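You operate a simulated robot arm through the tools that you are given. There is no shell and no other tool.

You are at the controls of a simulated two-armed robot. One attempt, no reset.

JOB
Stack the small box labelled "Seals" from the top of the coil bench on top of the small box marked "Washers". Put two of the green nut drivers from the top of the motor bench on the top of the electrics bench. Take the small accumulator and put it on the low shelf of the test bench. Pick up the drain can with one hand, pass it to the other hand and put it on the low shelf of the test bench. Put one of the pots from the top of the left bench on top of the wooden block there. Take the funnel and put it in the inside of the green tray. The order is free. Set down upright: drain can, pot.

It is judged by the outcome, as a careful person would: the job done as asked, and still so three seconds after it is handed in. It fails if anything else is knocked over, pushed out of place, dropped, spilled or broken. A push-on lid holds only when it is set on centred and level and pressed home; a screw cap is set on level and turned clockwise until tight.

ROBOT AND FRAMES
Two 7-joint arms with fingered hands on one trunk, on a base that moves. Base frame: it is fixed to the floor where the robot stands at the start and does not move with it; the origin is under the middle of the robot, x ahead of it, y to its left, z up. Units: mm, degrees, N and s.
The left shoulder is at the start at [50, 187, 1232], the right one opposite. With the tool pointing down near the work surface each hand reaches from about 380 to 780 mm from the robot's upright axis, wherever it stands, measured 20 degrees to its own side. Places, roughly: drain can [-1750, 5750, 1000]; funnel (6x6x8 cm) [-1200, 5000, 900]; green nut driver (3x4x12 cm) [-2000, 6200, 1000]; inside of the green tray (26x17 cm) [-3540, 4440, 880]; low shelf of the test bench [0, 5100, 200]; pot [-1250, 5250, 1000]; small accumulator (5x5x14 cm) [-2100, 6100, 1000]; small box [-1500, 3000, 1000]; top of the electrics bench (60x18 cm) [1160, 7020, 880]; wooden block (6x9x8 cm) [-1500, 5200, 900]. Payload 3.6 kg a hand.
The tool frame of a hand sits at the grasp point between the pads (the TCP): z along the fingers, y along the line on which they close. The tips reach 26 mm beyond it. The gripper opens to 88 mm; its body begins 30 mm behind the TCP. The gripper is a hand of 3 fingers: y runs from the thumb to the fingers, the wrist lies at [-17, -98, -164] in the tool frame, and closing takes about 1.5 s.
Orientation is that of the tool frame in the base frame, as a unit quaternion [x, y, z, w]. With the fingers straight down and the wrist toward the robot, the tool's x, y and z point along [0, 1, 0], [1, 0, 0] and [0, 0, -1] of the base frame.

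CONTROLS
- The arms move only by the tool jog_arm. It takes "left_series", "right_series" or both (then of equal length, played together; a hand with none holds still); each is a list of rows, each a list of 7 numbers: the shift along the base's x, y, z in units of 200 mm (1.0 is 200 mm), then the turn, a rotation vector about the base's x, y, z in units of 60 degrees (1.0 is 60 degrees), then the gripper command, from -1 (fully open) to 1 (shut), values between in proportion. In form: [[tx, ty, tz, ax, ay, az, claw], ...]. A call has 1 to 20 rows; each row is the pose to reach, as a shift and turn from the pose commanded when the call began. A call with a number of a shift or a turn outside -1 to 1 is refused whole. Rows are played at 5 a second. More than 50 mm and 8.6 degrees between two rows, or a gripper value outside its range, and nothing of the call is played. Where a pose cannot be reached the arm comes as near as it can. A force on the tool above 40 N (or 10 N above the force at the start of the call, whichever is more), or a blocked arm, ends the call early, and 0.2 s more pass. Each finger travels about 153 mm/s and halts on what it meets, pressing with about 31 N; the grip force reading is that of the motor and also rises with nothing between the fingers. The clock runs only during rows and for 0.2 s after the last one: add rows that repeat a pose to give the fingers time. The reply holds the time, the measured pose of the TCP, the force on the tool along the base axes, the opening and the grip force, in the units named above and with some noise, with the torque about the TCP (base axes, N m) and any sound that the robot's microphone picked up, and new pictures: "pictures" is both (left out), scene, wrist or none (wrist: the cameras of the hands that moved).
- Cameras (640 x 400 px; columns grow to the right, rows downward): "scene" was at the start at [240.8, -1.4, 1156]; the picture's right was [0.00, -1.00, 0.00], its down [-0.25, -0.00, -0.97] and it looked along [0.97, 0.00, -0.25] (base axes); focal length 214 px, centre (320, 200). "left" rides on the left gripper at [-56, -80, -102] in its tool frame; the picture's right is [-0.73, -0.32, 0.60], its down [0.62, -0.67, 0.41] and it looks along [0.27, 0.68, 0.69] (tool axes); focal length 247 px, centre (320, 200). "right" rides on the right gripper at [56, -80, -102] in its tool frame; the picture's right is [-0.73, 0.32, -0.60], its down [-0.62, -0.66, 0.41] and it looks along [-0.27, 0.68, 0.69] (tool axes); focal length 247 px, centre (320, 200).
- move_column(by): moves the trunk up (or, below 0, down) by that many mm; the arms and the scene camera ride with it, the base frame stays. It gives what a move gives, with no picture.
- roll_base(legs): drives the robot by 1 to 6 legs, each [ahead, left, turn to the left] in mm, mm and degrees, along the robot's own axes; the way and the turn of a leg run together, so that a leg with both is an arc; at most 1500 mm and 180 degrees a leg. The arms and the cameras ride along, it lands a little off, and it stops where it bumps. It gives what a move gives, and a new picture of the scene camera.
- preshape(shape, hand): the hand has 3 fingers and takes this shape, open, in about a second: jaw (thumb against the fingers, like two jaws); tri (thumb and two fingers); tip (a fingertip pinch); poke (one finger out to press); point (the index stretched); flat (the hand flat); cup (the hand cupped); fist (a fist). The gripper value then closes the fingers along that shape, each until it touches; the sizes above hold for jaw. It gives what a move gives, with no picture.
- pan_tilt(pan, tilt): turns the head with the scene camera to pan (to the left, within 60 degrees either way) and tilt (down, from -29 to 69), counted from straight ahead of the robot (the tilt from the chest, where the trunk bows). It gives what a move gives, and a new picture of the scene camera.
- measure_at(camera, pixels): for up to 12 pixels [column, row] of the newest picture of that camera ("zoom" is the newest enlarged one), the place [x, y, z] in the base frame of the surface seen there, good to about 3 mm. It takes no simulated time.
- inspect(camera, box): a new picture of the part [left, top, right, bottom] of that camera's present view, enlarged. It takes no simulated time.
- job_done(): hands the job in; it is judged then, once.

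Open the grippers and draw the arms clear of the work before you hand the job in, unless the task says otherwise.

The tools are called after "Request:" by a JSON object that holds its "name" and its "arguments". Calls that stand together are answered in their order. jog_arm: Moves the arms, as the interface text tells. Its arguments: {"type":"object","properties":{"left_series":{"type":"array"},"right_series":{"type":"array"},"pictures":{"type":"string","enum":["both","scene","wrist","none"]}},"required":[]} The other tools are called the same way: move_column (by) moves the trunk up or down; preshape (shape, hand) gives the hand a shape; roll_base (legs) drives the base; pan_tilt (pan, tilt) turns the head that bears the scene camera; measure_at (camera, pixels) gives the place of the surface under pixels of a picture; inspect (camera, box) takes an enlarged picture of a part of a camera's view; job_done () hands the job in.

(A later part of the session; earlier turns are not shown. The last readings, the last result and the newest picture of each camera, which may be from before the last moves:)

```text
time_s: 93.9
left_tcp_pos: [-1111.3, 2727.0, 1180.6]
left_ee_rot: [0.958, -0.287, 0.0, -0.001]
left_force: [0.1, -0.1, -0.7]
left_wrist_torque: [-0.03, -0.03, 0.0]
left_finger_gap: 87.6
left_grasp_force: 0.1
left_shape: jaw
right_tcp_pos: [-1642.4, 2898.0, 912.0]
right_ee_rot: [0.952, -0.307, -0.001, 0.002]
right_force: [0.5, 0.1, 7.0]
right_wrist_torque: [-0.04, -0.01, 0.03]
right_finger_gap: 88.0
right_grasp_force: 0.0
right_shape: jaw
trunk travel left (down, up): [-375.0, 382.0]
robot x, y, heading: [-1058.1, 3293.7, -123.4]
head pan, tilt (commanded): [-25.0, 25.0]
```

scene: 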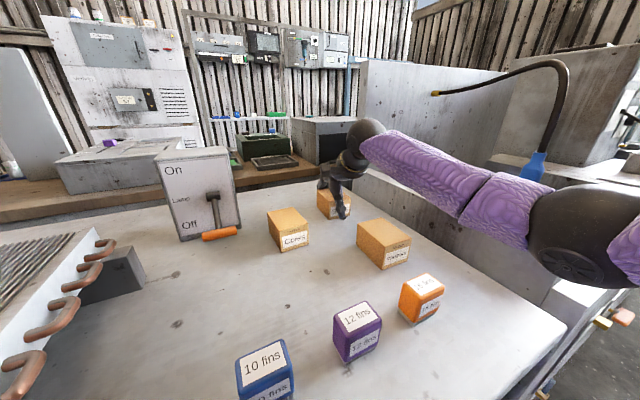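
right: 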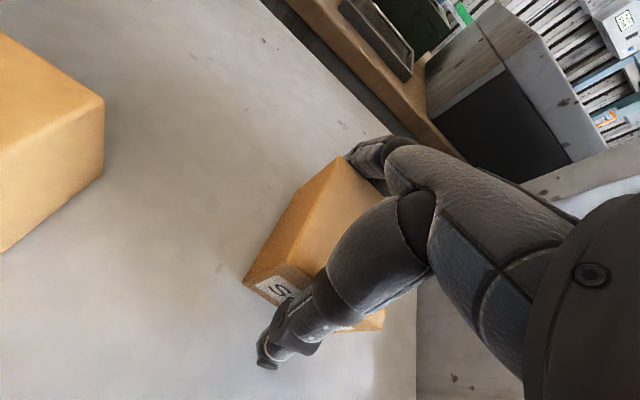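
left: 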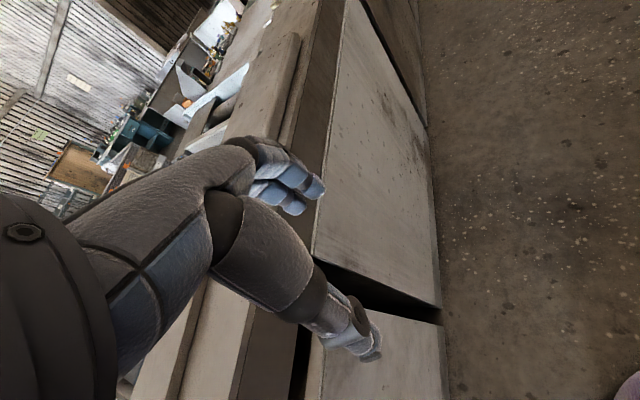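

Force is 7 N up, a slight touch. I close the hand on the box here.

Request:
{"name": "jog_arm", "arguments": {"right_series": [[0, 0, 0.01, 0, 0, 0, -0.5], [0, 0, 0.01, 0, 0, 0, 0], [0, 0, 0.01, 0, 0, 0, 0.5], [0, 0, 0.01, 0, 0, 0, 1], [0, 0, 0.01, 0, 0, 0, 1], [0, 0, 0.01, 0, 0, 0, 1], [0, 0, 0.01, 0, 0, 0, 1], [0, 0, 0.01, 0, 0, 0, 1], [0, 0, 0.01, 0, 0, 0, 1]], "pictures": "both"}}

```text
time_s: 95.9
left_tcp_pos: [-1112.1, 2725.9, 1179.9]
left_ee_rot: [0.958, -0.288, -0.001, 0.0]
left_force: [-0.1, 0.6, 0.9]
left_wrist_torque: [0.04, 0.02, -0.02]
left_finger_gap: 87.7
left_grasp_force: 0.0
left_shape: jaw
right_tcp_pos: [-1641.3, 2898.1, 912.8]
right_ee_rot: [0.951, -0.308, 0.0, 0.0]
right_force: [-1.1, -0.6, -0.1]
right_wrist_torque: [-0.08, 0.04, 0.0]
right_finger_gap: 73.5
right_grasp_force: 31.5
right_shape: jaw
trunk travel left (down, up): [-375.0, 382.0]
robot x, y, heading: [-1057.0, 3293.8, -123.1]
head pan, tilt (commanded): [-25.0, 25.0]
```

scene: 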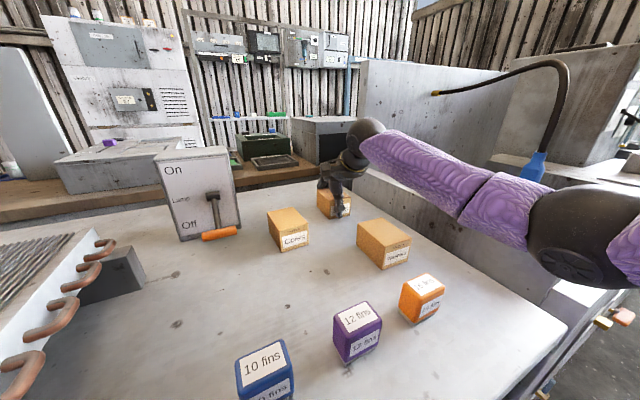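
right: 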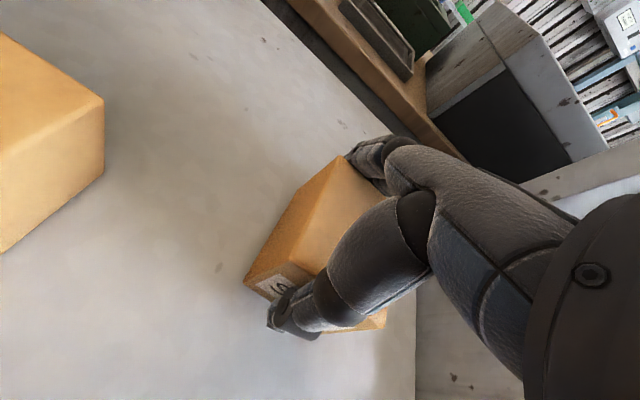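

Gripped (gap 73.5 mm, 31 N). I lift straight up 100 mm.

Request:
{"name": "jog_arm", "arguments": {"right_series": [[0, 0, 0.1, 0, 0, 0, 1], [0, 0, 0.25, 0, 0, 0, 1], [0, 0, 0.4, 0, 0, 0, 1], [0, 0, 0.5, 0, 0, 0, 1], [0, 0, 0.5, 0, 0, 0, 1]], "pictures": "both"}}

```text
time_s: 97.1
left_tcp_pos: [-1112.6, 2726.1, 1179.9]
left_ee_rot: [0.958, -0.287, 0.0, 0.001]
left_force: [0.0, 0.2, 0.9]
left_wrist_torque: [-0.01, 0.02, 0.0]
left_finger_gap: 87.6
left_grasp_force: 0.1
left_shape: jaw
right_tcp_pos: [-1642.1, 2899.2, 1013.6]
right_ee_rot: [0.951, -0.308, 0.001, 0.001]
right_force: [-0.6, -0.7, -0.7]
right_wrist_torque: [0.04, -0.04, 0.01]
right_finger_gap: 73.5
right_grasp_force: 31.1
right_shape: jaw
trunk travel left (down, up): [-375.0, 382.0]
robot x, y, heading: [-1055.6, 3295.6, -123.3]
head pan, tilt (commanded): [-25.0, 25.0]
```

scene: 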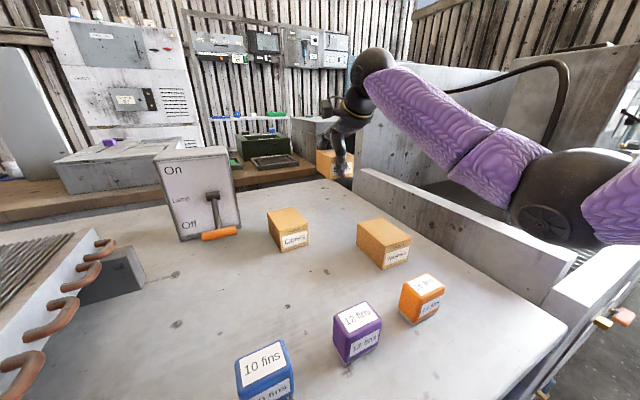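
right: 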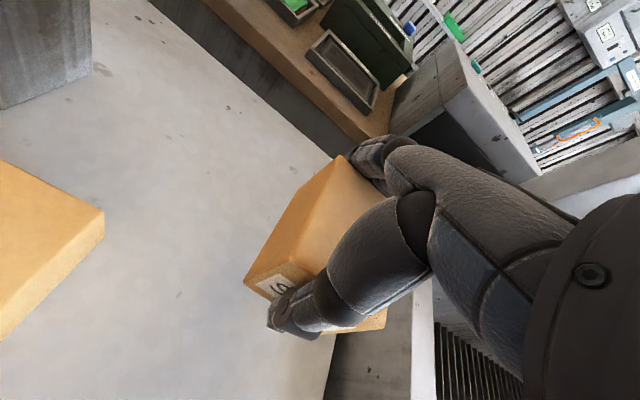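

Box lifted cleanly. I carry it over to above Washers (+95, +152 mm).

Request:
{"name": "jog_arm", "arguments": {"right_series": [[0.095, 0.152, 0, 0, 0, 0, 1], [0.19, 0.304, 0, 0, 0, 0, 1], [0.285, 0.456, 0, 0, 0, 0, 1], [0.38, 0.608, 0, 0, 0, 0, 1], [0.476, 0.759, 0, 0, 0, 0.02, 1], [0.476, 0.759, 0, 0, 0, 0.02, 1]], "pictures": "both"}}

```text
time_s: 98.5
left_tcp_pos: [-1112.0, 2727.1, 1179.1]
left_ee_rot: [0.958, -0.288, 0.0, -0.001]
left_force: [1.1, 0.4, 0.2]
left_wrist_torque: [0.02, 0.02, 0.0]
left_finger_gap: 87.8
left_grasp_force: 0.1
left_shape: jaw
right_tcp_pos: [-1546.4, 3049.9, 1014.3]
right_ee_rot: [0.954, -0.298, -0.001, 0.002]
right_force: [0.5, 0.2, -0.9]
right_wrist_torque: [0.03, 0.0, -0.02]
right_finger_gap: 73.3
right_grasp_force: 31.1
right_shape: jaw
trunk travel left (down, up): [-375.0, 382.0]
robot x, y, heading: [-1058.6, 3299.0, -123.1]
head pan, tilt (commanded): [-25.0, 25.0]
```

scene: 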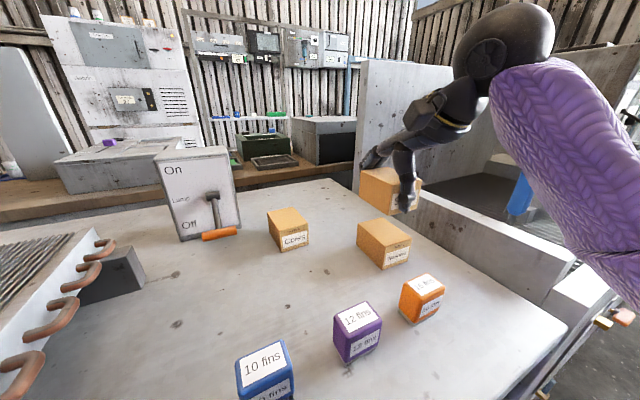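
right: 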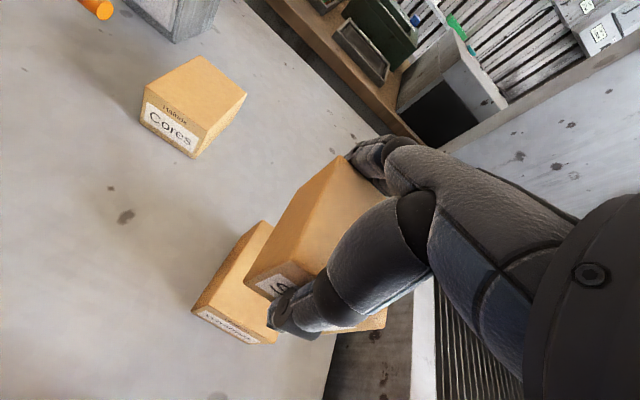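

I check the alignment of the held box over Washers and the arm's distance from the blue gun.

Request:
{"name": "inspect", "arguments": {"camera": "scene", "box": [340, 150, 460, 280]}}

Request:
{"name": "measure_at", "arguments": {"camera": "scene", "pixels": [[545, 170], [560, 210], [600, 260], [520, 190], [535, 120]]}}

```text
3.08 times, centred on (400, 215) of scene
```

zoom: 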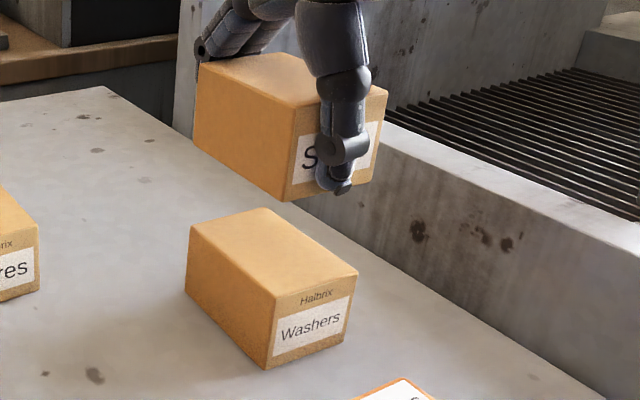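

```text
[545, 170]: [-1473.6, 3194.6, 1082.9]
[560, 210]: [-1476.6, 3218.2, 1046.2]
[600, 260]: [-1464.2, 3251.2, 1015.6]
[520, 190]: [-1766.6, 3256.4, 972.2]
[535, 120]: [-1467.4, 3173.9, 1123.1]
```

Request:
{"name": "measure_at", "arguments": {"camera": "zoom", "pixels": [[198, 70], [292, 112], [292, 195], [198, 150], [385, 95], [378, 178], [192, 228], [273, 293], [355, 275], [268, 212], [268, 362], [345, 335]]}}

```text
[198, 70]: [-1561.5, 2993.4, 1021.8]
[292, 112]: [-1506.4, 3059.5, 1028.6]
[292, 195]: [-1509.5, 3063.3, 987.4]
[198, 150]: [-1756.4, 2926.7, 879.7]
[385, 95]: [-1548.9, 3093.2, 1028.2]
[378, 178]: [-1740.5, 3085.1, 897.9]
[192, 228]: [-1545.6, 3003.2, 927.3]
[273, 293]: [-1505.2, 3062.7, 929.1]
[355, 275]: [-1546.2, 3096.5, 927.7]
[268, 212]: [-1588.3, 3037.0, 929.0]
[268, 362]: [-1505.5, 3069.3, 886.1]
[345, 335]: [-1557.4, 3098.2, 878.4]
```

The held box is within ~4 mm of alignment; I shift 2.5 mm toward the robot and lower it in small steps to just above Washers.

Request:
{"name": "jog_arm", "arguments": {"right_series": [[0.003, 0.012, -0.06, 0, 0, 0, 1], [0.003, 0.012, -0.12, 0, 0, 0, 1], [0.003, 0.012, -0.18, 0, 0, 0, 1], [0.003, 0.012, -0.235, 0, 0, 0, 1], [0.003, 0.012, -0.235, 0, 0, 0, 1]], "pictures": "scene"}}

Request:
{"name": "inspect", "arguments": {"camera": "scene", "box": [340, 170, 440, 280]}}

```text
time_s: 99.7
left_tcp_pos: [-1111.2, 2727.9, 1180.8]
left_ee_rot: [0.958, -0.288, 0.0, 0.0]
left_force: [0.7, -0.4, -0.6]
left_wrist_torque: [0.01, -0.02, -0.01]
left_finger_gap: 87.7
left_grasp_force: 0.1
left_shape: jaw
right_tcp_pos: [-1545.7, 3052.3, 965.5]
right_ee_rot: [0.955, -0.298, 0.0, 0.001]
right_force: [-0.3, -1.1, -1.1]
right_wrist_torque: [0.04, -0.01, -0.01]
right_finger_gap: 73.3
right_grasp_force: 30.6
right_shape: jaw
trunk travel left (down, up): [-375.0, 382.0]
robot x, y, heading: [-1054.9, 3294.8, -123.5]
head pan, tilt (commanded): [-25.0, 25.0]
```

scene: 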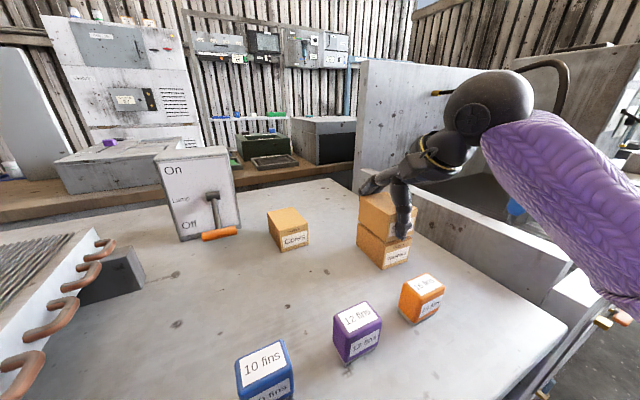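

```text
3.64 times, centred on (390, 225) of scene
```

zoom: 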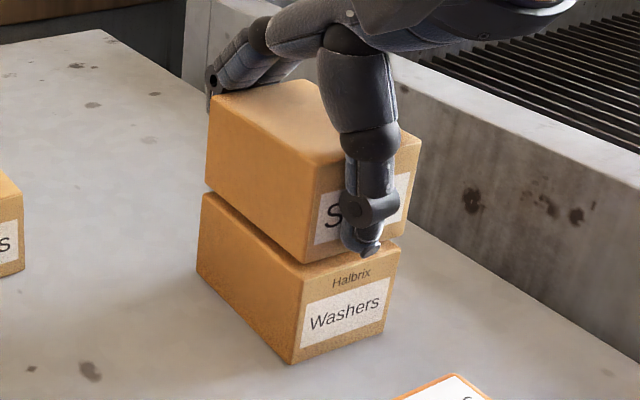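

It sits about a few mm off; I measure matching corners of both boxes.

Request:
{"name": "measure_at", "arguments": {"camera": "zoom", "pixels": [[308, 180], [307, 250], [209, 105], [300, 285], [204, 205], [293, 355], [318, 160], [415, 150], [392, 265], [295, 278], [250, 165], [245, 250]]}}

```text
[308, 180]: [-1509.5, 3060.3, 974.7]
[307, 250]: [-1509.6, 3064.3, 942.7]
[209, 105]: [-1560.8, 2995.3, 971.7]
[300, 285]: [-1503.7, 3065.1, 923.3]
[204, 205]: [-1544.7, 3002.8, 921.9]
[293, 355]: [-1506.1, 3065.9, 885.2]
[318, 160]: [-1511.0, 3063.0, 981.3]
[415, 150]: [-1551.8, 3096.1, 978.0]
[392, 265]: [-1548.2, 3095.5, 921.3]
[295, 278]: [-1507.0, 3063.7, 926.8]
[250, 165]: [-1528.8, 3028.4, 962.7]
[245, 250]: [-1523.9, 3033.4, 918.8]
```

The held box is ~4–5 mm off to one side; I shift +5 mm in x and lower the last few millimetres.

Request:
{"name": "jog_arm", "arguments": {"right_series": [[0.025, 0, 0, 0, 0, 0, 1], [0.025, 0, -0.008, 0, 0, 0, 1], [0.025, 0, -0.014, 0, 0, 0, 1], [0.025, 0, -0.02, 0, 0, 0, 1]], "pictures": "none"}}

Request:
{"name": "inspect", "arguments": {"camera": "scene", "box": [340, 170, 440, 280]}}

```text
time_s: 100.7
left_tcp_pos: [-1111.5, 2726.6, 1180.1]
left_ee_rot: [0.958, -0.288, 0.0, -0.001]
left_force: [-0.4, 0.4, 0.2]
left_wrist_torque: [0.01, -0.01, 0.02]
left_finger_gap: 87.8
left_grasp_force: 0.0
left_shape: jaw
right_tcp_pos: [-1542.4, 3051.2, 962.4]
right_ee_rot: [0.954, -0.298, -0.001, 0.002]
right_force: [0.1, 0.3, 1.8]
right_wrist_torque: [-0.1, 0.06, 0.0]
right_finger_gap: 73.0
right_grasp_force: 30.0
right_shape: jaw
trunk travel left (down, up): [-375.0, 382.0]
robot x, y, heading: [-1056.3, 3299.8, -123.4]
head pan, tilt (commanded): [-25.0, 25.0]
```

```text
3.64 times, centred on (390, 225) of scene
```

zoom: 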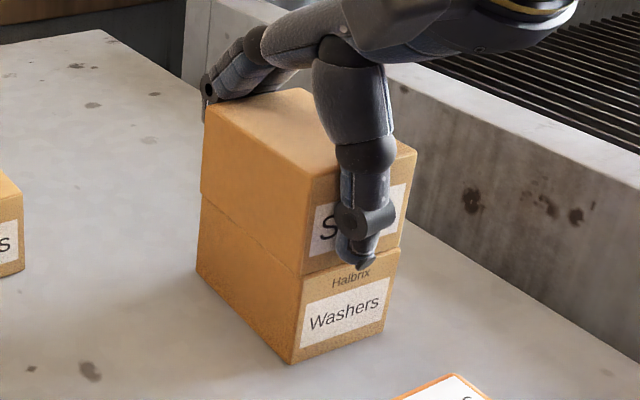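

The box rests on Washers, well aligned. I open the hand.

Request:
{"name": "jog_arm", "arguments": {"right_series": [[0, 0, 0, 0, 0, 0, 0.0], [0, 0, 0, 0, 0, 0, -0.6], [0, 0, 0, 0, 0, 0, -0.8], [0, 0, 0, 0, 0, 0, -1], [0, 0, 0, 0, 0, 0, -1], [0, 0, 0, 0, 0, 0, -1], [0, 0, 0, 0, 0, 0, -1]], "pictures": "none"}}

Request:
{"name": "inspect", "arguments": {"camera": "scene", "box": [340, 170, 440, 280]}}

```text
time_s: 102.3
left_tcp_pos: [-1111.2, 2726.5, 1180.5]
left_ee_rot: [0.958, -0.288, 0.001, 0.0]
left_force: [1.0, 0.3, 0.0]
left_wrist_torque: [-0.03, -0.03, -0.04]
left_finger_gap: 87.9
left_grasp_force: 0.0
left_shape: jaw
right_tcp_pos: [-1541.4, 3051.7, 961.3]
right_ee_rot: [0.955, -0.298, 0.0, 0.002]
right_force: [0.2, -0.1, 6.4]
right_wrist_torque: [-0.05, 0.03, 0.02]
right_finger_gap: 87.9
right_grasp_force: 0.1
right_shape: jaw
trunk travel left (down, up): [-375.0, 382.0]
robot x, y, heading: [-1058.3, 3293.7, -123.7]
head pan, tilt (commanded): [-25.0, 25.0]
```

```text
3.64 times, centred on (390, 225) of scene
```

zoom: 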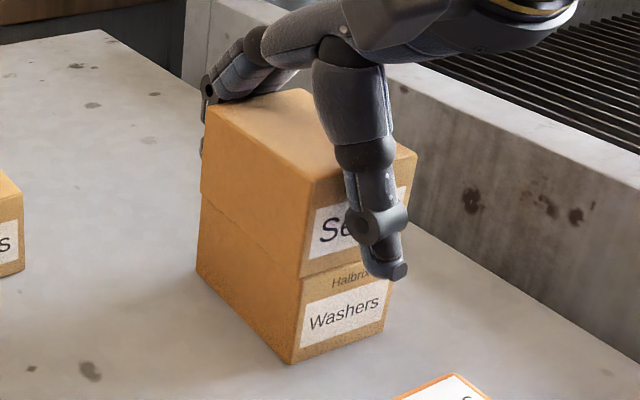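

The hand is open with the box settled. I lift straight up slowly and clear.

Request:
{"name": "jog_arm", "arguments": {"right_series": [[0, 0, 0.03, 0, 0, 0, -1], [0, 0, 0.1, 0, 0, 0, -1], [0, 0, 0.2, 0, 0, 0, -1], [0, 0, 0.35, 0, 0, 0, -1], [0, 0, 0.5, 0, 0, 0, -1], [0, 0, 0.7, 0, 0, 0, -1], [0, 0, 0.9, 0, 0, 0, -1]], "pictures": "scene"}}

```text
time_s: 103.9
left_tcp_pos: [-1111.1, 2724.9, 1181.2]
left_ee_rot: [0.958, -0.288, 0.001, 0.0]
left_force: [-0.6, -1.0, -0.3]
left_wrist_torque: [0.02, -0.01, 0.03]
left_finger_gap: 87.6
left_grasp_force: 0.1
left_shape: jaw
right_tcp_pos: [-1540.6, 3051.3, 1141.9]
right_ee_rot: [0.954, -0.298, -0.001, 0.001]
right_force: [0.8, -0.1, -1.1]
right_wrist_torque: [0.01, -0.01, -0.02]
right_finger_gap: 88.1
right_grasp_force: 0.0
right_shape: jaw
trunk travel left (down, up): [-375.0, 382.0]
robot x, y, heading: [-1056.5, 3293.6, -123.4]
head pan, tilt (commanded): [-25.0, 25.0]
```

scene: 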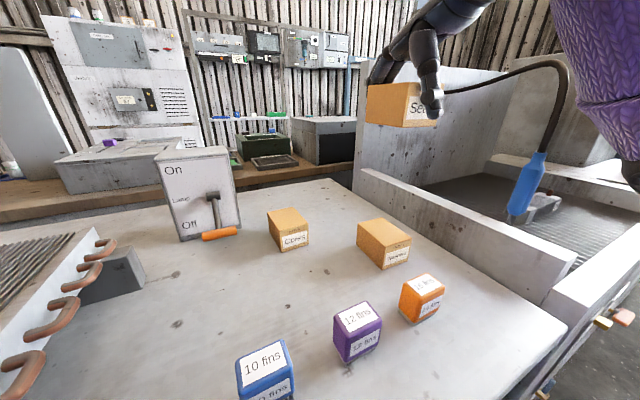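

The Seals box came up with the open hand, apparently wedged. I zoom in before doing anything.

Request:
{"name": "inspect", "arguments": {"camera": "scene", "box": [350, 0, 510, 140]}}

Request:
{"name": "inspect", "arguments": {"camera": "right", "box": [160, 100, 560, 400]}}

```text
2.86 times, centred on (430, 70) of scene
```

zoom: 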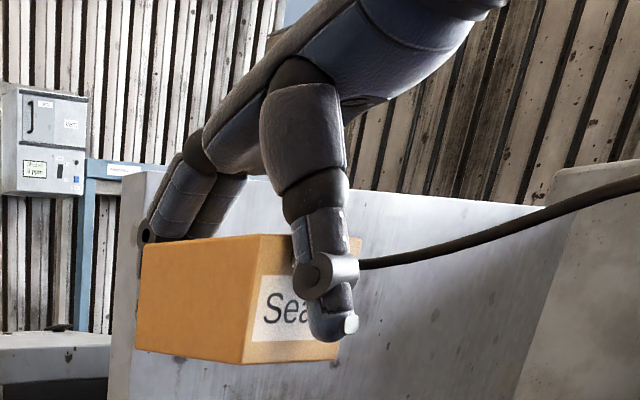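

```text
1.33 times, centred on (360, 250) of right
```

zoom: 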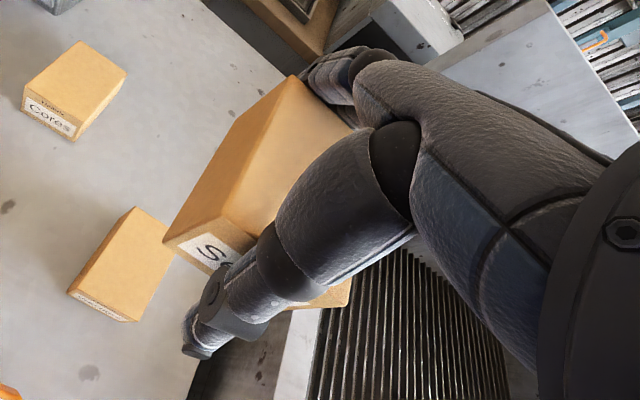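

The box is wedged between the finger roots (its top sits ~17 mm above the TCP). To learn which shape spreads the fingers wider, I test "flat" on the free left hand and look.

Request:
{"name": "preshape", "arguments": {"hand": "left", "shape": "flat"}}

Request:
{"name": "inspect", "arguments": {"camera": "left", "box": [0, 0, 640, 400]}}

Request:
{"name": "pan_tilt", "arguments": {"pan": 20, "tilt": 10}}

```text
time_s: 104.8
left_tcp_pos: [-1112.3, 2726.9, 1180.6]
left_ee_rot: [0.958, -0.288, 0.0, 0.0]
left_force: [0.1, -1.5, 0.2]
left_wrist_torque: [0.03, 0.0, 0.03]
left_finger_gap: 82.5
left_grasp_force: 0.0
left_shape: flat
right_tcp_pos: [-1541.7, 3052.6, 1142.1]
right_ee_rot: [0.955, -0.298, 0.0, 0.001]
right_force: [-0.2, -0.3, -0.6]
right_wrist_torque: [-0.03, -0.02, 0.02]
right_finger_gap: 87.9
right_grasp_force: 0.1
right_shape: jaw
trunk travel left (down, up): [-375.0, 382.0]
robot x, y, heading: [-1055.2, 3290.7, -123.4]
head pan, tilt (commanded): [-25.0, 25.0]
```

```text
1.00 times, centred on (320, 200) of left (not enlarged: the box is as wide or as high as the picture)
```

zoom: 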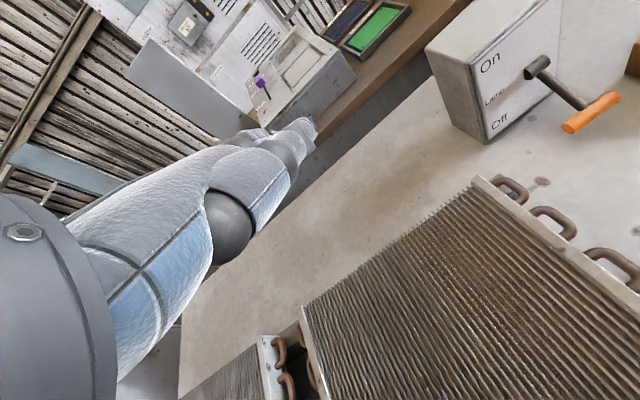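

```text
time_s: 105.9
left_tcp_pos: [-1112.2, 2727.2, 1179.9]
left_ee_rot: [0.958, -0.288, 0.0, 0.0]
left_force: [0.8, -0.2, 0.3]
left_wrist_torque: [-0.01, -0.01, 0.0]
left_finger_gap: 82.7
left_grasp_force: 0.1
left_shape: flat
right_tcp_pos: [-1542.7, 3052.1, 1141.8]
right_ee_rot: [0.955, -0.298, 0.001, 0.001]
right_force: [-0.1, -0.2, -1.0]
right_wrist_torque: [-0.01, -0.02, 0.02]
right_finger_gap: 87.9
right_grasp_force: 0.2
right_shape: jaw
trunk travel left (down, up): [-375.0, 382.0]
robot x, y, heading: [-1053.7, 3295.8, -123.6]
head pan, tilt (commanded): [20.0, 10.0]
```

scene: 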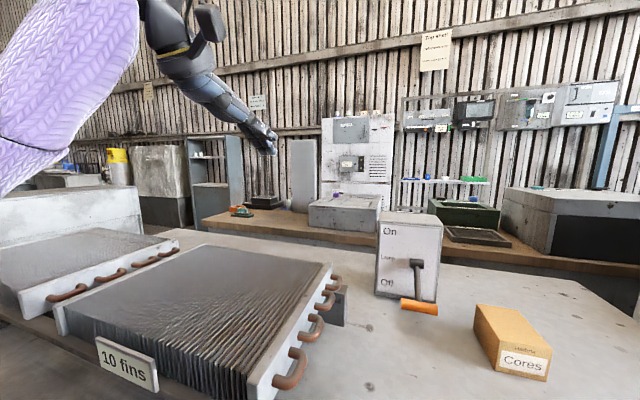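

"Flat" brings the thumb toward the fingers, which would push the box. I test "tri" and "cup" on the left hand too.

Request:
{"name": "preshape", "arguments": {"hand": "left", "shape": "tri"}}

Request:
{"name": "inspect", "arguments": {"camera": "scene", "box": [130, 0, 290, 170]}}

Request:
{"name": "preshape", "arguments": {"hand": "left", "shape": "cup"}}

Request:
{"name": "inspect", "arguments": {"camera": "scene", "box": [130, 0, 290, 170]}}

Request:
{"name": "preshape", "arguments": {"hand": "left", "shape": "jaw"}}

Request:
{"name": "inspect", "arguments": {"camera": "scene", "box": [130, 0, 290, 170]}}

```text
time_s: 106.8
left_tcp_pos: [-1111.3, 2726.5, 1180.4]
left_ee_rot: [0.958, -0.288, 0.0, 0.0]
left_force: [-0.7, 0.2, 0.3]
left_wrist_torque: [0.01, -0.02, -0.03]
left_finger_gap: 87.8
left_grasp_force: 0.1
left_shape: tri
right_tcp_pos: [-1540.7, 3052.2, 1141.9]
right_ee_rot: [0.955, -0.298, 0.0, 0.001]
right_force: [1.0, -0.1, -0.3]
right_wrist_torque: [0.03, 0.02, 0.02]
right_finger_gap: 88.2
right_grasp_force: 0.0
right_shape: jaw
trunk travel left (down, up): [-375.0, 382.0]
robot x, y, heading: [-1056.0, 3296.8, -123.8]
head pan, tilt (commanded): [20.0, 10.0]
```

```text
2.35 times, centred on (210, 85) of scene
```

zoom: 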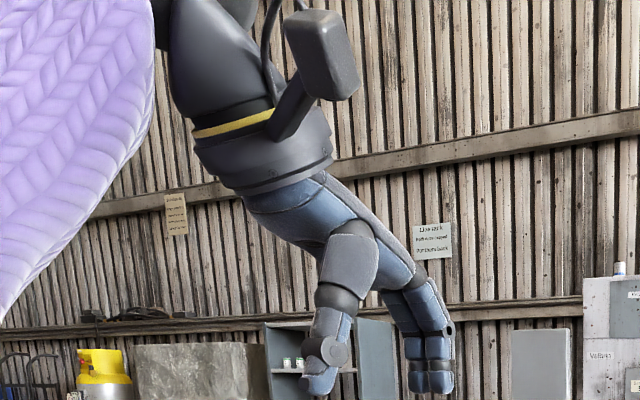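

```text
time_s: 107.7
left_tcp_pos: [-1112.8, 2725.4, 1179.5]
left_ee_rot: [0.958, -0.288, 0.001, 0.0]
left_force: [0.5, -0.7, 1.2]
left_wrist_torque: [-0.01, 0.0, -0.04]
left_finger_gap: 59.6
left_grasp_force: 0.0
left_shape: cup
right_tcp_pos: [-1540.7, 3051.3, 1141.4]
right_ee_rot: [0.955, -0.298, 0.0, 0.0]
right_force: [0.3, 0.2, -0.4]
right_wrist_torque: [0.02, -0.03, 0.0]
right_finger_gap: 87.7
right_grasp_force: 0.1
right_shape: jaw
trunk travel left (down, up): [-375.0, 382.0]
robot x, y, heading: [-1056.1, 3295.6, -123.3]
head pan, tilt (commanded): [20.0, 10.0]
```

```text
2.35 times, centred on (210, 85) of scene
```

zoom: 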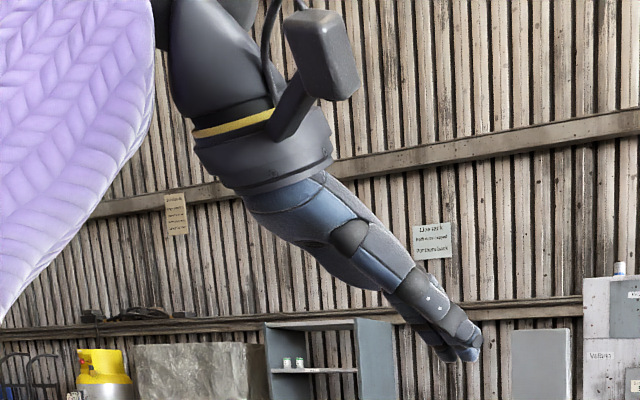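

```text
time_s: 108.6
left_tcp_pos: [-1111.1, 2726.4, 1180.1]
left_ee_rot: [0.958, -0.286, 0.0, 0.0]
left_force: [-0.1, 0.6, 0.4]
left_wrist_torque: [0.05, 0.01, 0.0]
left_finger_gap: 87.8
left_grasp_force: 0.0
left_shape: jaw
right_tcp_pos: [-1541.3, 3051.6, 1141.1]
right_ee_rot: [0.954, -0.298, 0.0, 0.001]
right_force: [-0.2, 0.1, -0.5]
right_wrist_torque: [0.03, -0.05, 0.0]
right_finger_gap: 88.1
right_grasp_force: 0.1
right_shape: jaw
trunk travel left (down, up): [-375.0, 382.0]
robot x, y, heading: [-1057.8, 3292.4, -123.5]
head pan, tilt (commanded): [20.0, 10.0]
```

```text
2.35 times, centred on (210, 85) of scene
```

zoom: 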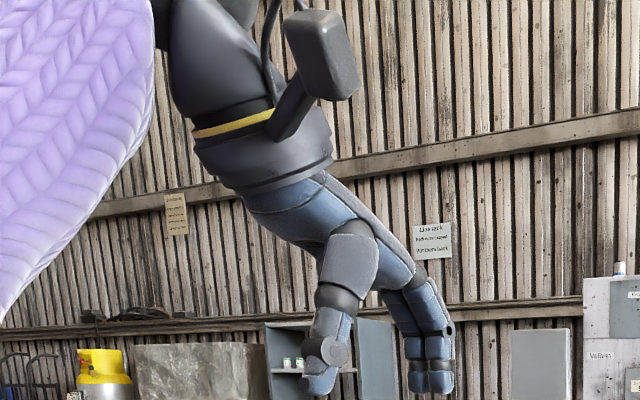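

I decide on a robust un-jamming: set the box's bottom on the bench, with its free right face against the fixed low wall at the bench's right, then slide/raise the hand so the box stays behind. First I look at that wall and bench edge.

Request:
{"name": "pan_tilt", "arguments": {"pan": -30, "tilt": 30}}

Request:
{"name": "inspect", "arguments": {"camera": "scene", "box": [280, 110, 520, 270]}}

```text
time_s: 109.8
left_tcp_pos: [-1111.0, 2728.0, 1179.5]
left_ee_rot: [0.958, -0.287, 0.0, 0.0]
left_force: [-0.6, -0.5, -0.2]
left_wrist_torque: [0.03, 0.05, 0.0]
left_finger_gap: 87.7
left_grasp_force: 0.0
left_shape: jaw
right_tcp_pos: [-1541.2, 3053.1, 1141.0]
right_ee_rot: [0.955, -0.297, 0.0, 0.001]
right_force: [0.5, -0.1, -1.1]
right_wrist_torque: [0.0, -0.03, 0.01]
right_finger_gap: 88.2
right_grasp_force: 0.1
right_shape: jaw
trunk travel left (down, up): [-375.0, 382.0]
robot x, y, heading: [-1056.7, 3296.9, -123.5]
head pan, tilt (commanded): [-30.0, 30.0]
```

scene: 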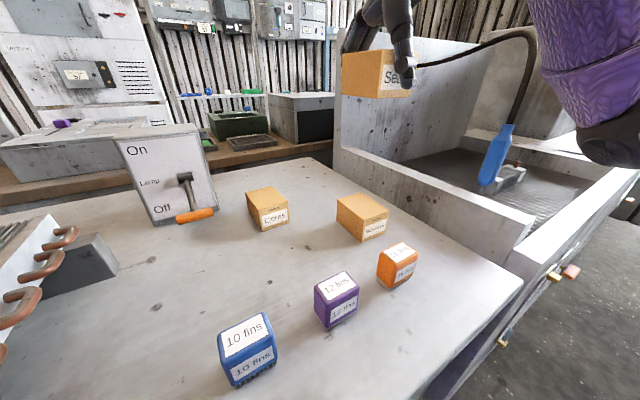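

```text
2.50 times, centred on (400, 190) of scene
```

zoom: 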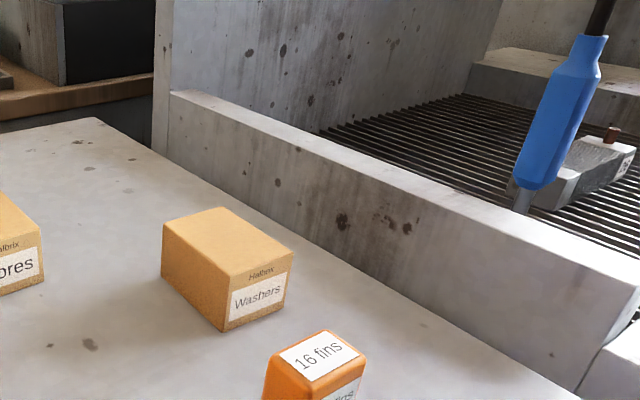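

Request:
{"name": "measure_at", "arguments": {"camera": "zoom", "pixels": [[300, 160], [400, 205], [350, 225], [330, 235], [300, 225], [450, 280], [450, 300], [420, 310], [250, 170], [520, 260], [150, 165], [500, 330]]}}

```text
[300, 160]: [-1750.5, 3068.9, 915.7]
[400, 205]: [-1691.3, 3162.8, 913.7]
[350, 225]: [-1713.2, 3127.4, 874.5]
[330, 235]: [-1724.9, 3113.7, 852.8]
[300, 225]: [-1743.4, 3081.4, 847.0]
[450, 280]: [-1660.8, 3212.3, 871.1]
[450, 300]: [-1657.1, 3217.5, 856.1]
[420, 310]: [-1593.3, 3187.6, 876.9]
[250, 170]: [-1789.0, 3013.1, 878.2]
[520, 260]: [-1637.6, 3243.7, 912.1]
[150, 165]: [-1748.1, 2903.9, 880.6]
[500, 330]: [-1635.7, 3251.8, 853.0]
```

There may be a gap between bench edge and wall; I measure across it.

Request:
{"name": "measure_at", "arguments": {"camera": "zoom", "pixels": [[425, 305], [430, 300], [435, 297], [440, 294], [300, 232], [296, 236], [290, 240], [285, 245], [200, 185], [195, 188], [190, 192], [185, 196]]}}

```text
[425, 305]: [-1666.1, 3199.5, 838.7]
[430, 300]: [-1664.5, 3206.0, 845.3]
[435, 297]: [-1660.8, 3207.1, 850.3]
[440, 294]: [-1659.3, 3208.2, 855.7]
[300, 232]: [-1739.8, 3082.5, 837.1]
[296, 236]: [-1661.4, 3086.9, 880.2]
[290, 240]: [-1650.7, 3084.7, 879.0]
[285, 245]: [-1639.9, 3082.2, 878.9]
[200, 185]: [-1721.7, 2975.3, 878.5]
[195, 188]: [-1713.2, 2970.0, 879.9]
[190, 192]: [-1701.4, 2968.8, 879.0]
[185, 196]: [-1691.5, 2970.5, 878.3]
```

The gap is 66 mm, so the wall is no use. Instead I'll set the box's bottom on a free bench spot and push it sideways out of the right hand with a left finger. I measure the neighbours of the planned spot (-1371, 2927).

Request:
{"name": "measure_at", "arguments": {"camera": "scene", "pixels": [[195, 215], [212, 210], [178, 218], [60, 235], [115, 265], [245, 320], [268, 205], [165, 225], [215, 205], [200, 260], [260, 250], [140, 290]]}}

```text
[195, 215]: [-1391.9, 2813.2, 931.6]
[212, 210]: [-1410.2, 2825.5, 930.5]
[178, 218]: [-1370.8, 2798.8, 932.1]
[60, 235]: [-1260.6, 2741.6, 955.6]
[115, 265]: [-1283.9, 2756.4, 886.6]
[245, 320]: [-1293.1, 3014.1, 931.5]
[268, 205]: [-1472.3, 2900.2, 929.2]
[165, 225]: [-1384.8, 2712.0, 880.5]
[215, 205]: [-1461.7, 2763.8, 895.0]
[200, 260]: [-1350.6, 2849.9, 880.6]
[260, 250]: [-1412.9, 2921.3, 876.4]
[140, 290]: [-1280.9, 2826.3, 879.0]
```

Before involving the left hand I try the cheap way: lower back to ~2 mm above Washers, close and re-open without any downward press, so the wedge can let go.

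Request:
{"name": "jog_arm", "arguments": {"right_series": [[0, 0, -0.2, 0, 0, 0, -1], [0, 0, -0.4, 0, 0, 0, -1], [0, 0, -0.6, 0, 0, 0, -1], [0, 0, -0.75, 0, 0, 0, -1], [0, 0, -0.83, 0, 0, 0, -1], [0, 0, -0.866, 0, 0, 0, -1], [0, 0, -0.866, 0, 0, 0, -1]], "pictures": "scene"}}

Request:
{"name": "inspect", "arguments": {"camera": "scene", "box": [310, 130, 420, 260]}}

```text
time_s: 111.4
left_tcp_pos: [-1111.7, 2726.3, 1179.0]
left_ee_rot: [0.958, -0.287, 0.0, 0.0]
left_force: [0.4, -0.3, 0.2]
left_wrist_torque: [0.01, -0.01, -0.04]
left_finger_gap: 87.9
left_grasp_force: 0.3
left_shape: jaw
right_tcp_pos: [-1543.4, 3053.0, 967.9]
right_ee_rot: [0.954, -0.298, 0.0, 0.001]
right_force: [0.0, 0.6, -0.4]
right_wrist_torque: [-0.02, -0.01, -0.01]
right_finger_gap: 88.0
right_grasp_force: 0.0
right_shape: jaw
trunk travel left (down, up): [-375.0, 382.0]
robot x, y, heading: [-1054.3, 3296.3, -123.4]
head pan, tilt (commanded): [-30.0, 30.0]
```

scene: 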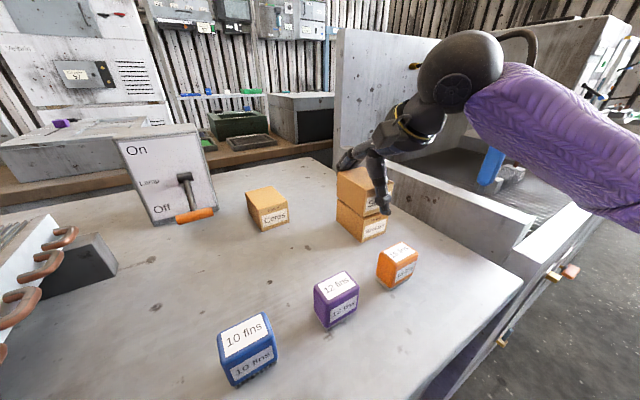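

```text
3.08 times, centred on (365, 195) of scene
```

zoom: 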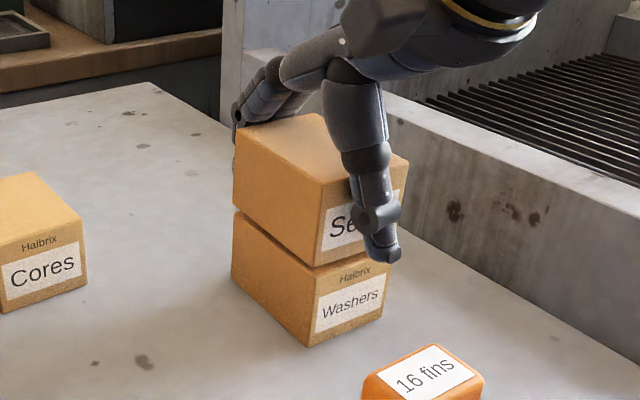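

About 4 mm gap remains. I close the hand here, then lower until it almost touches, and read the forces.

Request:
{"name": "jog_arm", "arguments": {"right_series": [[0, 0, 0, 0, 0, 0, -0.5], [0, 0, 0, 0, 0, 0, 0], [0, 0, 0, 0, 0, 0, 0.5], [0, 0, 0, 0, 0, 0, 1], [0, 0, 0, 0, 0, 0, 1], [0, 0, 0, 0, 0, 0, 1], [0, 0, 0, 0, 0, 0, 1], [0, 0, -0.008, 0, 0, 0, 1], [0, 0, -0.014, 0, 0, 0, 1]], "pictures": "none"}}

Request:
{"name": "inspect", "arguments": {"camera": "scene", "box": [310, 130, 420, 260]}}

```text
time_s: 113.4
left_tcp_pos: [-1112.1, 2727.6, 1180.6]
left_ee_rot: [0.958, -0.287, 0.0, 0.0]
left_force: [0.1, -0.3, 0.0]
left_wrist_torque: [0.01, -0.02, 0.0]
left_finger_gap: 87.8
left_grasp_force: 0.1
left_shape: jaw
right_tcp_pos: [-1541.7, 3052.4, 966.4]
right_ee_rot: [0.954, -0.298, 0.0, 0.001]
right_force: [0.4, 0.2, -1.2]
right_wrist_torque: [-0.02, -0.04, -0.02]
right_finger_gap: 72.2
right_grasp_force: 30.7
right_shape: jaw
trunk travel left (down, up): [-375.0, 382.0]
robot x, y, heading: [-1059.5, 3297.3, -123.5]
head pan, tilt (commanded): [-30.0, 30.0]
```

```text
3.08 times, centred on (365, 195) of scene
```

zoom: 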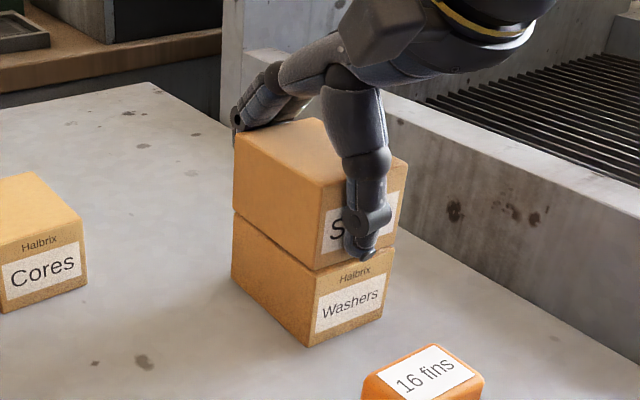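

Now the box hovers ~1–2 mm above Washers. I open and then rise only 6 mm to see if it stays.

Request:
{"name": "jog_arm", "arguments": {"right_series": [[0, 0, 0, 0, 0, 0, 0.4], [0, 0, 0, 0, 0, 0, 0.0], [0, 0, 0, 0, 0, 0, -0.4], [0, 0, 0, 0, 0, 0, -0.8], [0, 0, 0, 0, 0, 0, -1], [0, 0, 0, 0, 0, 0, -1], [0, 0, 0, 0, 0, 0, -1], [0, 0, 0.01, 0, 0, 0, -1], [0, 0, 0.03, 0, 0, 0, -1]], "pictures": "none"}}

Request:
{"name": "inspect", "arguments": {"camera": "scene", "box": [310, 130, 420, 260]}}

```text
time_s: 115.4
left_tcp_pos: [-1110.4, 2727.5, 1179.7]
left_ee_rot: [0.958, -0.287, -0.001, 0.0]
left_force: [0.5, 0.3, 0.3]
left_wrist_torque: [-0.02, 0.01, 0.01]
left_finger_gap: 87.7
left_grasp_force: 0.1
left_shape: jaw
right_tcp_pos: [-1541.4, 3051.5, 971.5]
right_ee_rot: [0.954, -0.298, 0.0, 0.002]
right_force: [0.4, -0.3, -1.2]
right_wrist_torque: [-0.01, 0.0, -0.03]
right_finger_gap: 88.2
right_grasp_force: 0.1
right_shape: jaw
trunk travel left (down, up): [-375.0, 382.0]
robot x, y, heading: [-1053.5, 3293.6, -123.3]
head pan, tilt (commanded): [-30.0, 30.0]
```

```text
3.08 times, centred on (365, 195) of scene
```

zoom: 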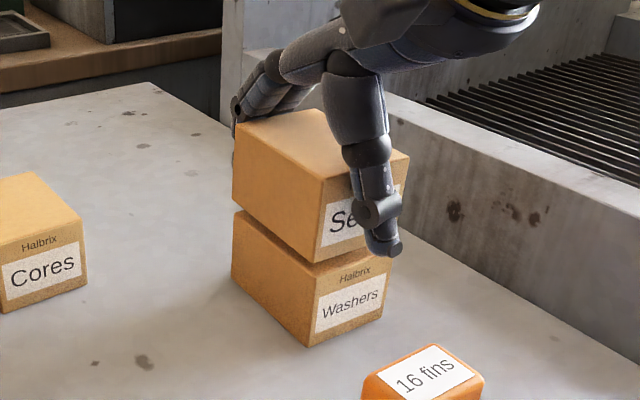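

Still wedged. I look at how the left hand's "tip", "point" and "poke" shapes hold the thumb and fingers, to pick a helper finger.

Request:
{"name": "pan_tilt", "arguments": {"pan": 20, "tilt": 10}}

Request:
{"name": "preshape", "arguments": {"hand": "left", "shape": "tip"}}

Request:
{"name": "inspect", "arguments": {"camera": "scene", "box": [130, 0, 290, 170]}}

Request:
{"name": "preshape", "arguments": {"hand": "left", "shape": "point"}}

Request:
{"name": "inspect", "arguments": {"camera": "scene", "box": [130, 0, 290, 170]}}

Request:
{"name": "preshape", "arguments": {"hand": "left", "shape": "poke"}}

Request:
{"name": "inspect", "arguments": {"camera": "scene", "box": [130, 0, 290, 170]}}

```text
time_s: 116.6
left_tcp_pos: [-1111.8, 2726.8, 1179.5]
left_ee_rot: [0.958, -0.287, 0.0, 0.0]
left_force: [-0.4, 0.6, 0.2]
left_wrist_torque: [0.0, 0.01, 0.01]
left_finger_gap: 87.7
left_grasp_force: 0.2
left_shape: jaw
right_tcp_pos: [-1540.6, 3052.4, 971.8]
right_ee_rot: [0.955, -0.298, 0.0, 0.001]
right_force: [-0.2, -0.9, -0.9]
right_wrist_torque: [-0.01, 0.03, 0.02]
right_finger_gap: 87.8
right_grasp_force: 0.1
right_shape: jaw
trunk travel left (down, up): [-375.0, 382.0]
robot x, y, heading: [-1057.2, 3294.7, -123.5]
head pan, tilt (commanded): [20.0, 10.0]
```

scene: 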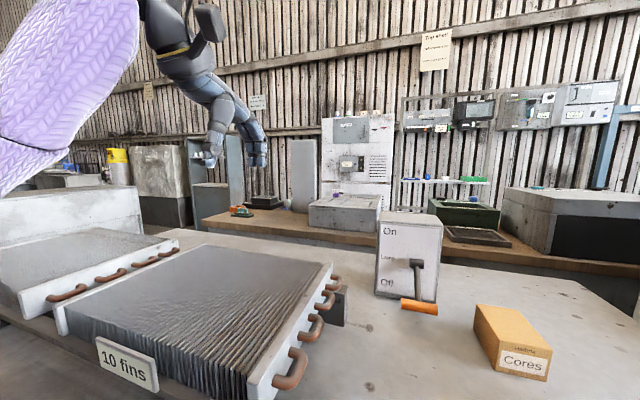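

```text
time_s: 117.5
left_tcp_pos: [-1110.7, 2725.8, 1179.6]
left_ee_rot: [0.958, -0.287, 0.0, 0.0]
left_force: [0.1, -1.0, 0.2]
left_wrist_torque: [0.02, 0.0, 0.02]
left_finger_gap: 87.9
left_grasp_force: 0.0
left_shape: tip
right_tcp_pos: [-1541.1, 3051.6, 972.6]
right_ee_rot: [0.955, -0.298, 0.0, 0.001]
right_force: [0.0, 0.3, -0.9]
right_wrist_torque: [-0.02, 0.01, -0.01]
right_finger_gap: 87.8
right_grasp_force: 0.0
right_shape: jaw
trunk travel left (down, up): [-375.0, 382.0]
robot x, y, heading: [-1055.8, 3296.0, -123.4]
head pan, tilt (commanded): [20.0, 10.0]
```

```text
2.35 times, centred on (210, 85) of scene
```

zoom: 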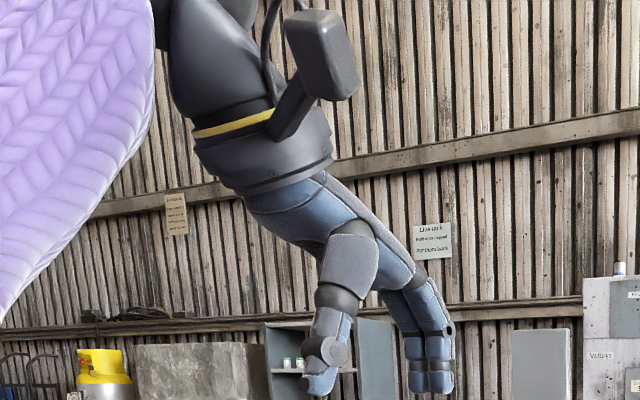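

```text
time_s: 118.4
left_tcp_pos: [-1112.1, 2725.4, 1180.1]
left_ee_rot: [0.958, -0.287, -0.001, 0.0]
left_force: [0.3, -0.2, -0.3]
left_wrist_torque: [-0.02, -0.01, 0.0]
left_finger_gap: 82.4
left_grasp_force: 0.1
left_shape: point
right_tcp_pos: [-1541.8, 3053.0, 971.6]
right_ee_rot: [0.954, -0.299, 0.0, 0.001]
right_force: [0.4, -0.6, -0.9]
right_wrist_torque: [0.01, -0.02, -0.03]
right_finger_gap: 88.2
right_grasp_force: 0.0
right_shape: jaw
trunk travel left (down, up): [-375.0, 382.0]
robot x, y, heading: [-1055.3, 3292.3, -123.4]
head pan, tilt (commanded): [20.0, 10.0]
```

```text
2.35 times, centred on (210, 85) of scene
```

zoom: 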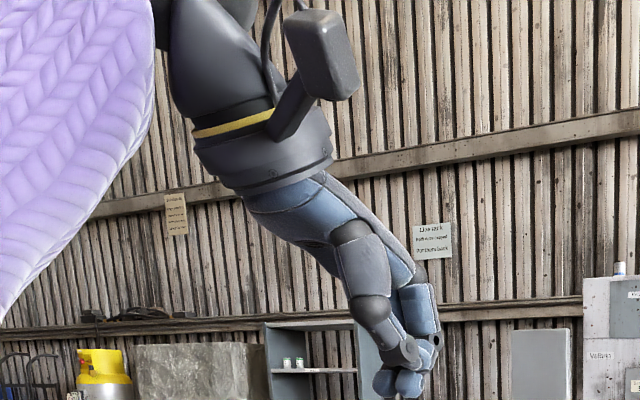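

```text
time_s: 119.3
left_tcp_pos: [-1111.1, 2726.3, 1180.9]
left_ee_rot: [0.958, -0.288, 0.0, 0.0]
left_force: [-0.3, -0.5, -1.1]
left_wrist_torque: [-0.03, -0.02, 0.03]
left_finger_gap: 0.0
left_grasp_force: 0.1
left_shape: poke
right_tcp_pos: [-1541.5, 3051.8, 972.3]
right_ee_rot: [0.954, -0.298, -0.001, 0.0]
right_force: [0.1, 0.3, -0.9]
right_wrist_torque: [0.05, -0.01, 0.01]
right_finger_gap: 87.9
right_grasp_force: 0.1
right_shape: jaw
trunk travel left (down, up): [-375.0, 382.0]
robot x, y, heading: [-1054.6, 3292.8, -123.3]
head pan, tilt (commanded): [20.0, 10.0]
```

```text
2.35 times, centred on (210, 85) of scene
```

zoom: 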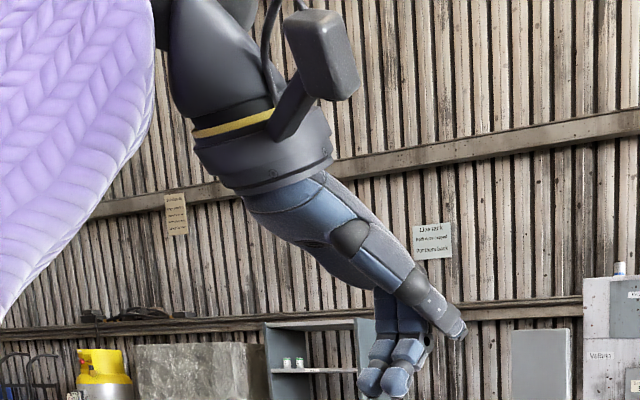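

I choose the "flat" left hand as a paddle. I set it and measure where its fingertips lie relative to the left TCP.

Request:
{"name": "preshape", "arguments": {"hand": "left", "shape": "flat"}}

Request:
{"name": "inspect", "arguments": {"camera": "scene", "box": [130, 0, 290, 170]}}

Request:
{"name": "measure_at", "arguments": {"camera": "zoom", "pixels": [[465, 345], [475, 350], [460, 360], [440, 340], [400, 290], [350, 235], [300, 200], [260, 160], [420, 330], [330, 260]]}}

```text
time_s: 120.2
left_tcp_pos: [-1111.9, 2726.1, 1179.9]
left_ee_rot: [0.958, -0.287, 0.0, 0.0]
left_force: [0.5, -0.2, 2.2]
left_wrist_torque: [0.0, 0.04, 0.03]
left_finger_gap: 82.8
left_grasp_force: 0.1
left_shape: flat
right_tcp_pos: [-1540.2, 3051.8, 971.1]
right_ee_rot: [0.954, -0.298, -0.001, 0.002]
right_force: [0.1, 0.4, -0.1]
right_wrist_torque: [0.02, -0.01, 0.02]
right_finger_gap: 87.9
right_grasp_force: 0.1
right_shape: jaw
trunk travel left (down, up): [-375.0, 382.0]
robot x, y, heading: [-1056.8, 3291.5, -123.4]
head pan, tilt (commanded): [20.0, 10.0]
```

```text
2.35 times, centred on (210, 85) of scene
```

zoom: 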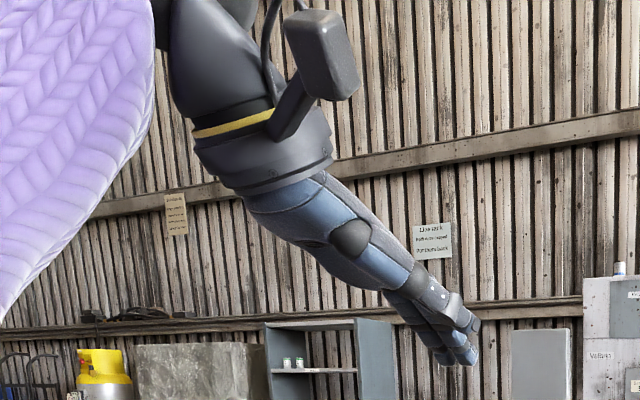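

```text
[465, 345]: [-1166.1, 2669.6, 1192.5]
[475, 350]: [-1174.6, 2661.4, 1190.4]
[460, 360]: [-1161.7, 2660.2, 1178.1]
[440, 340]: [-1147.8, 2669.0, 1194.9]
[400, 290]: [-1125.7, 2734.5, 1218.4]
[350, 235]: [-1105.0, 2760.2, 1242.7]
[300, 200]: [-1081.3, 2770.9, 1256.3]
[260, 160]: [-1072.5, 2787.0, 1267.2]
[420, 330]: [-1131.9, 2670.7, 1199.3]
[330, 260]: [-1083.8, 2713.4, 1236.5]
```

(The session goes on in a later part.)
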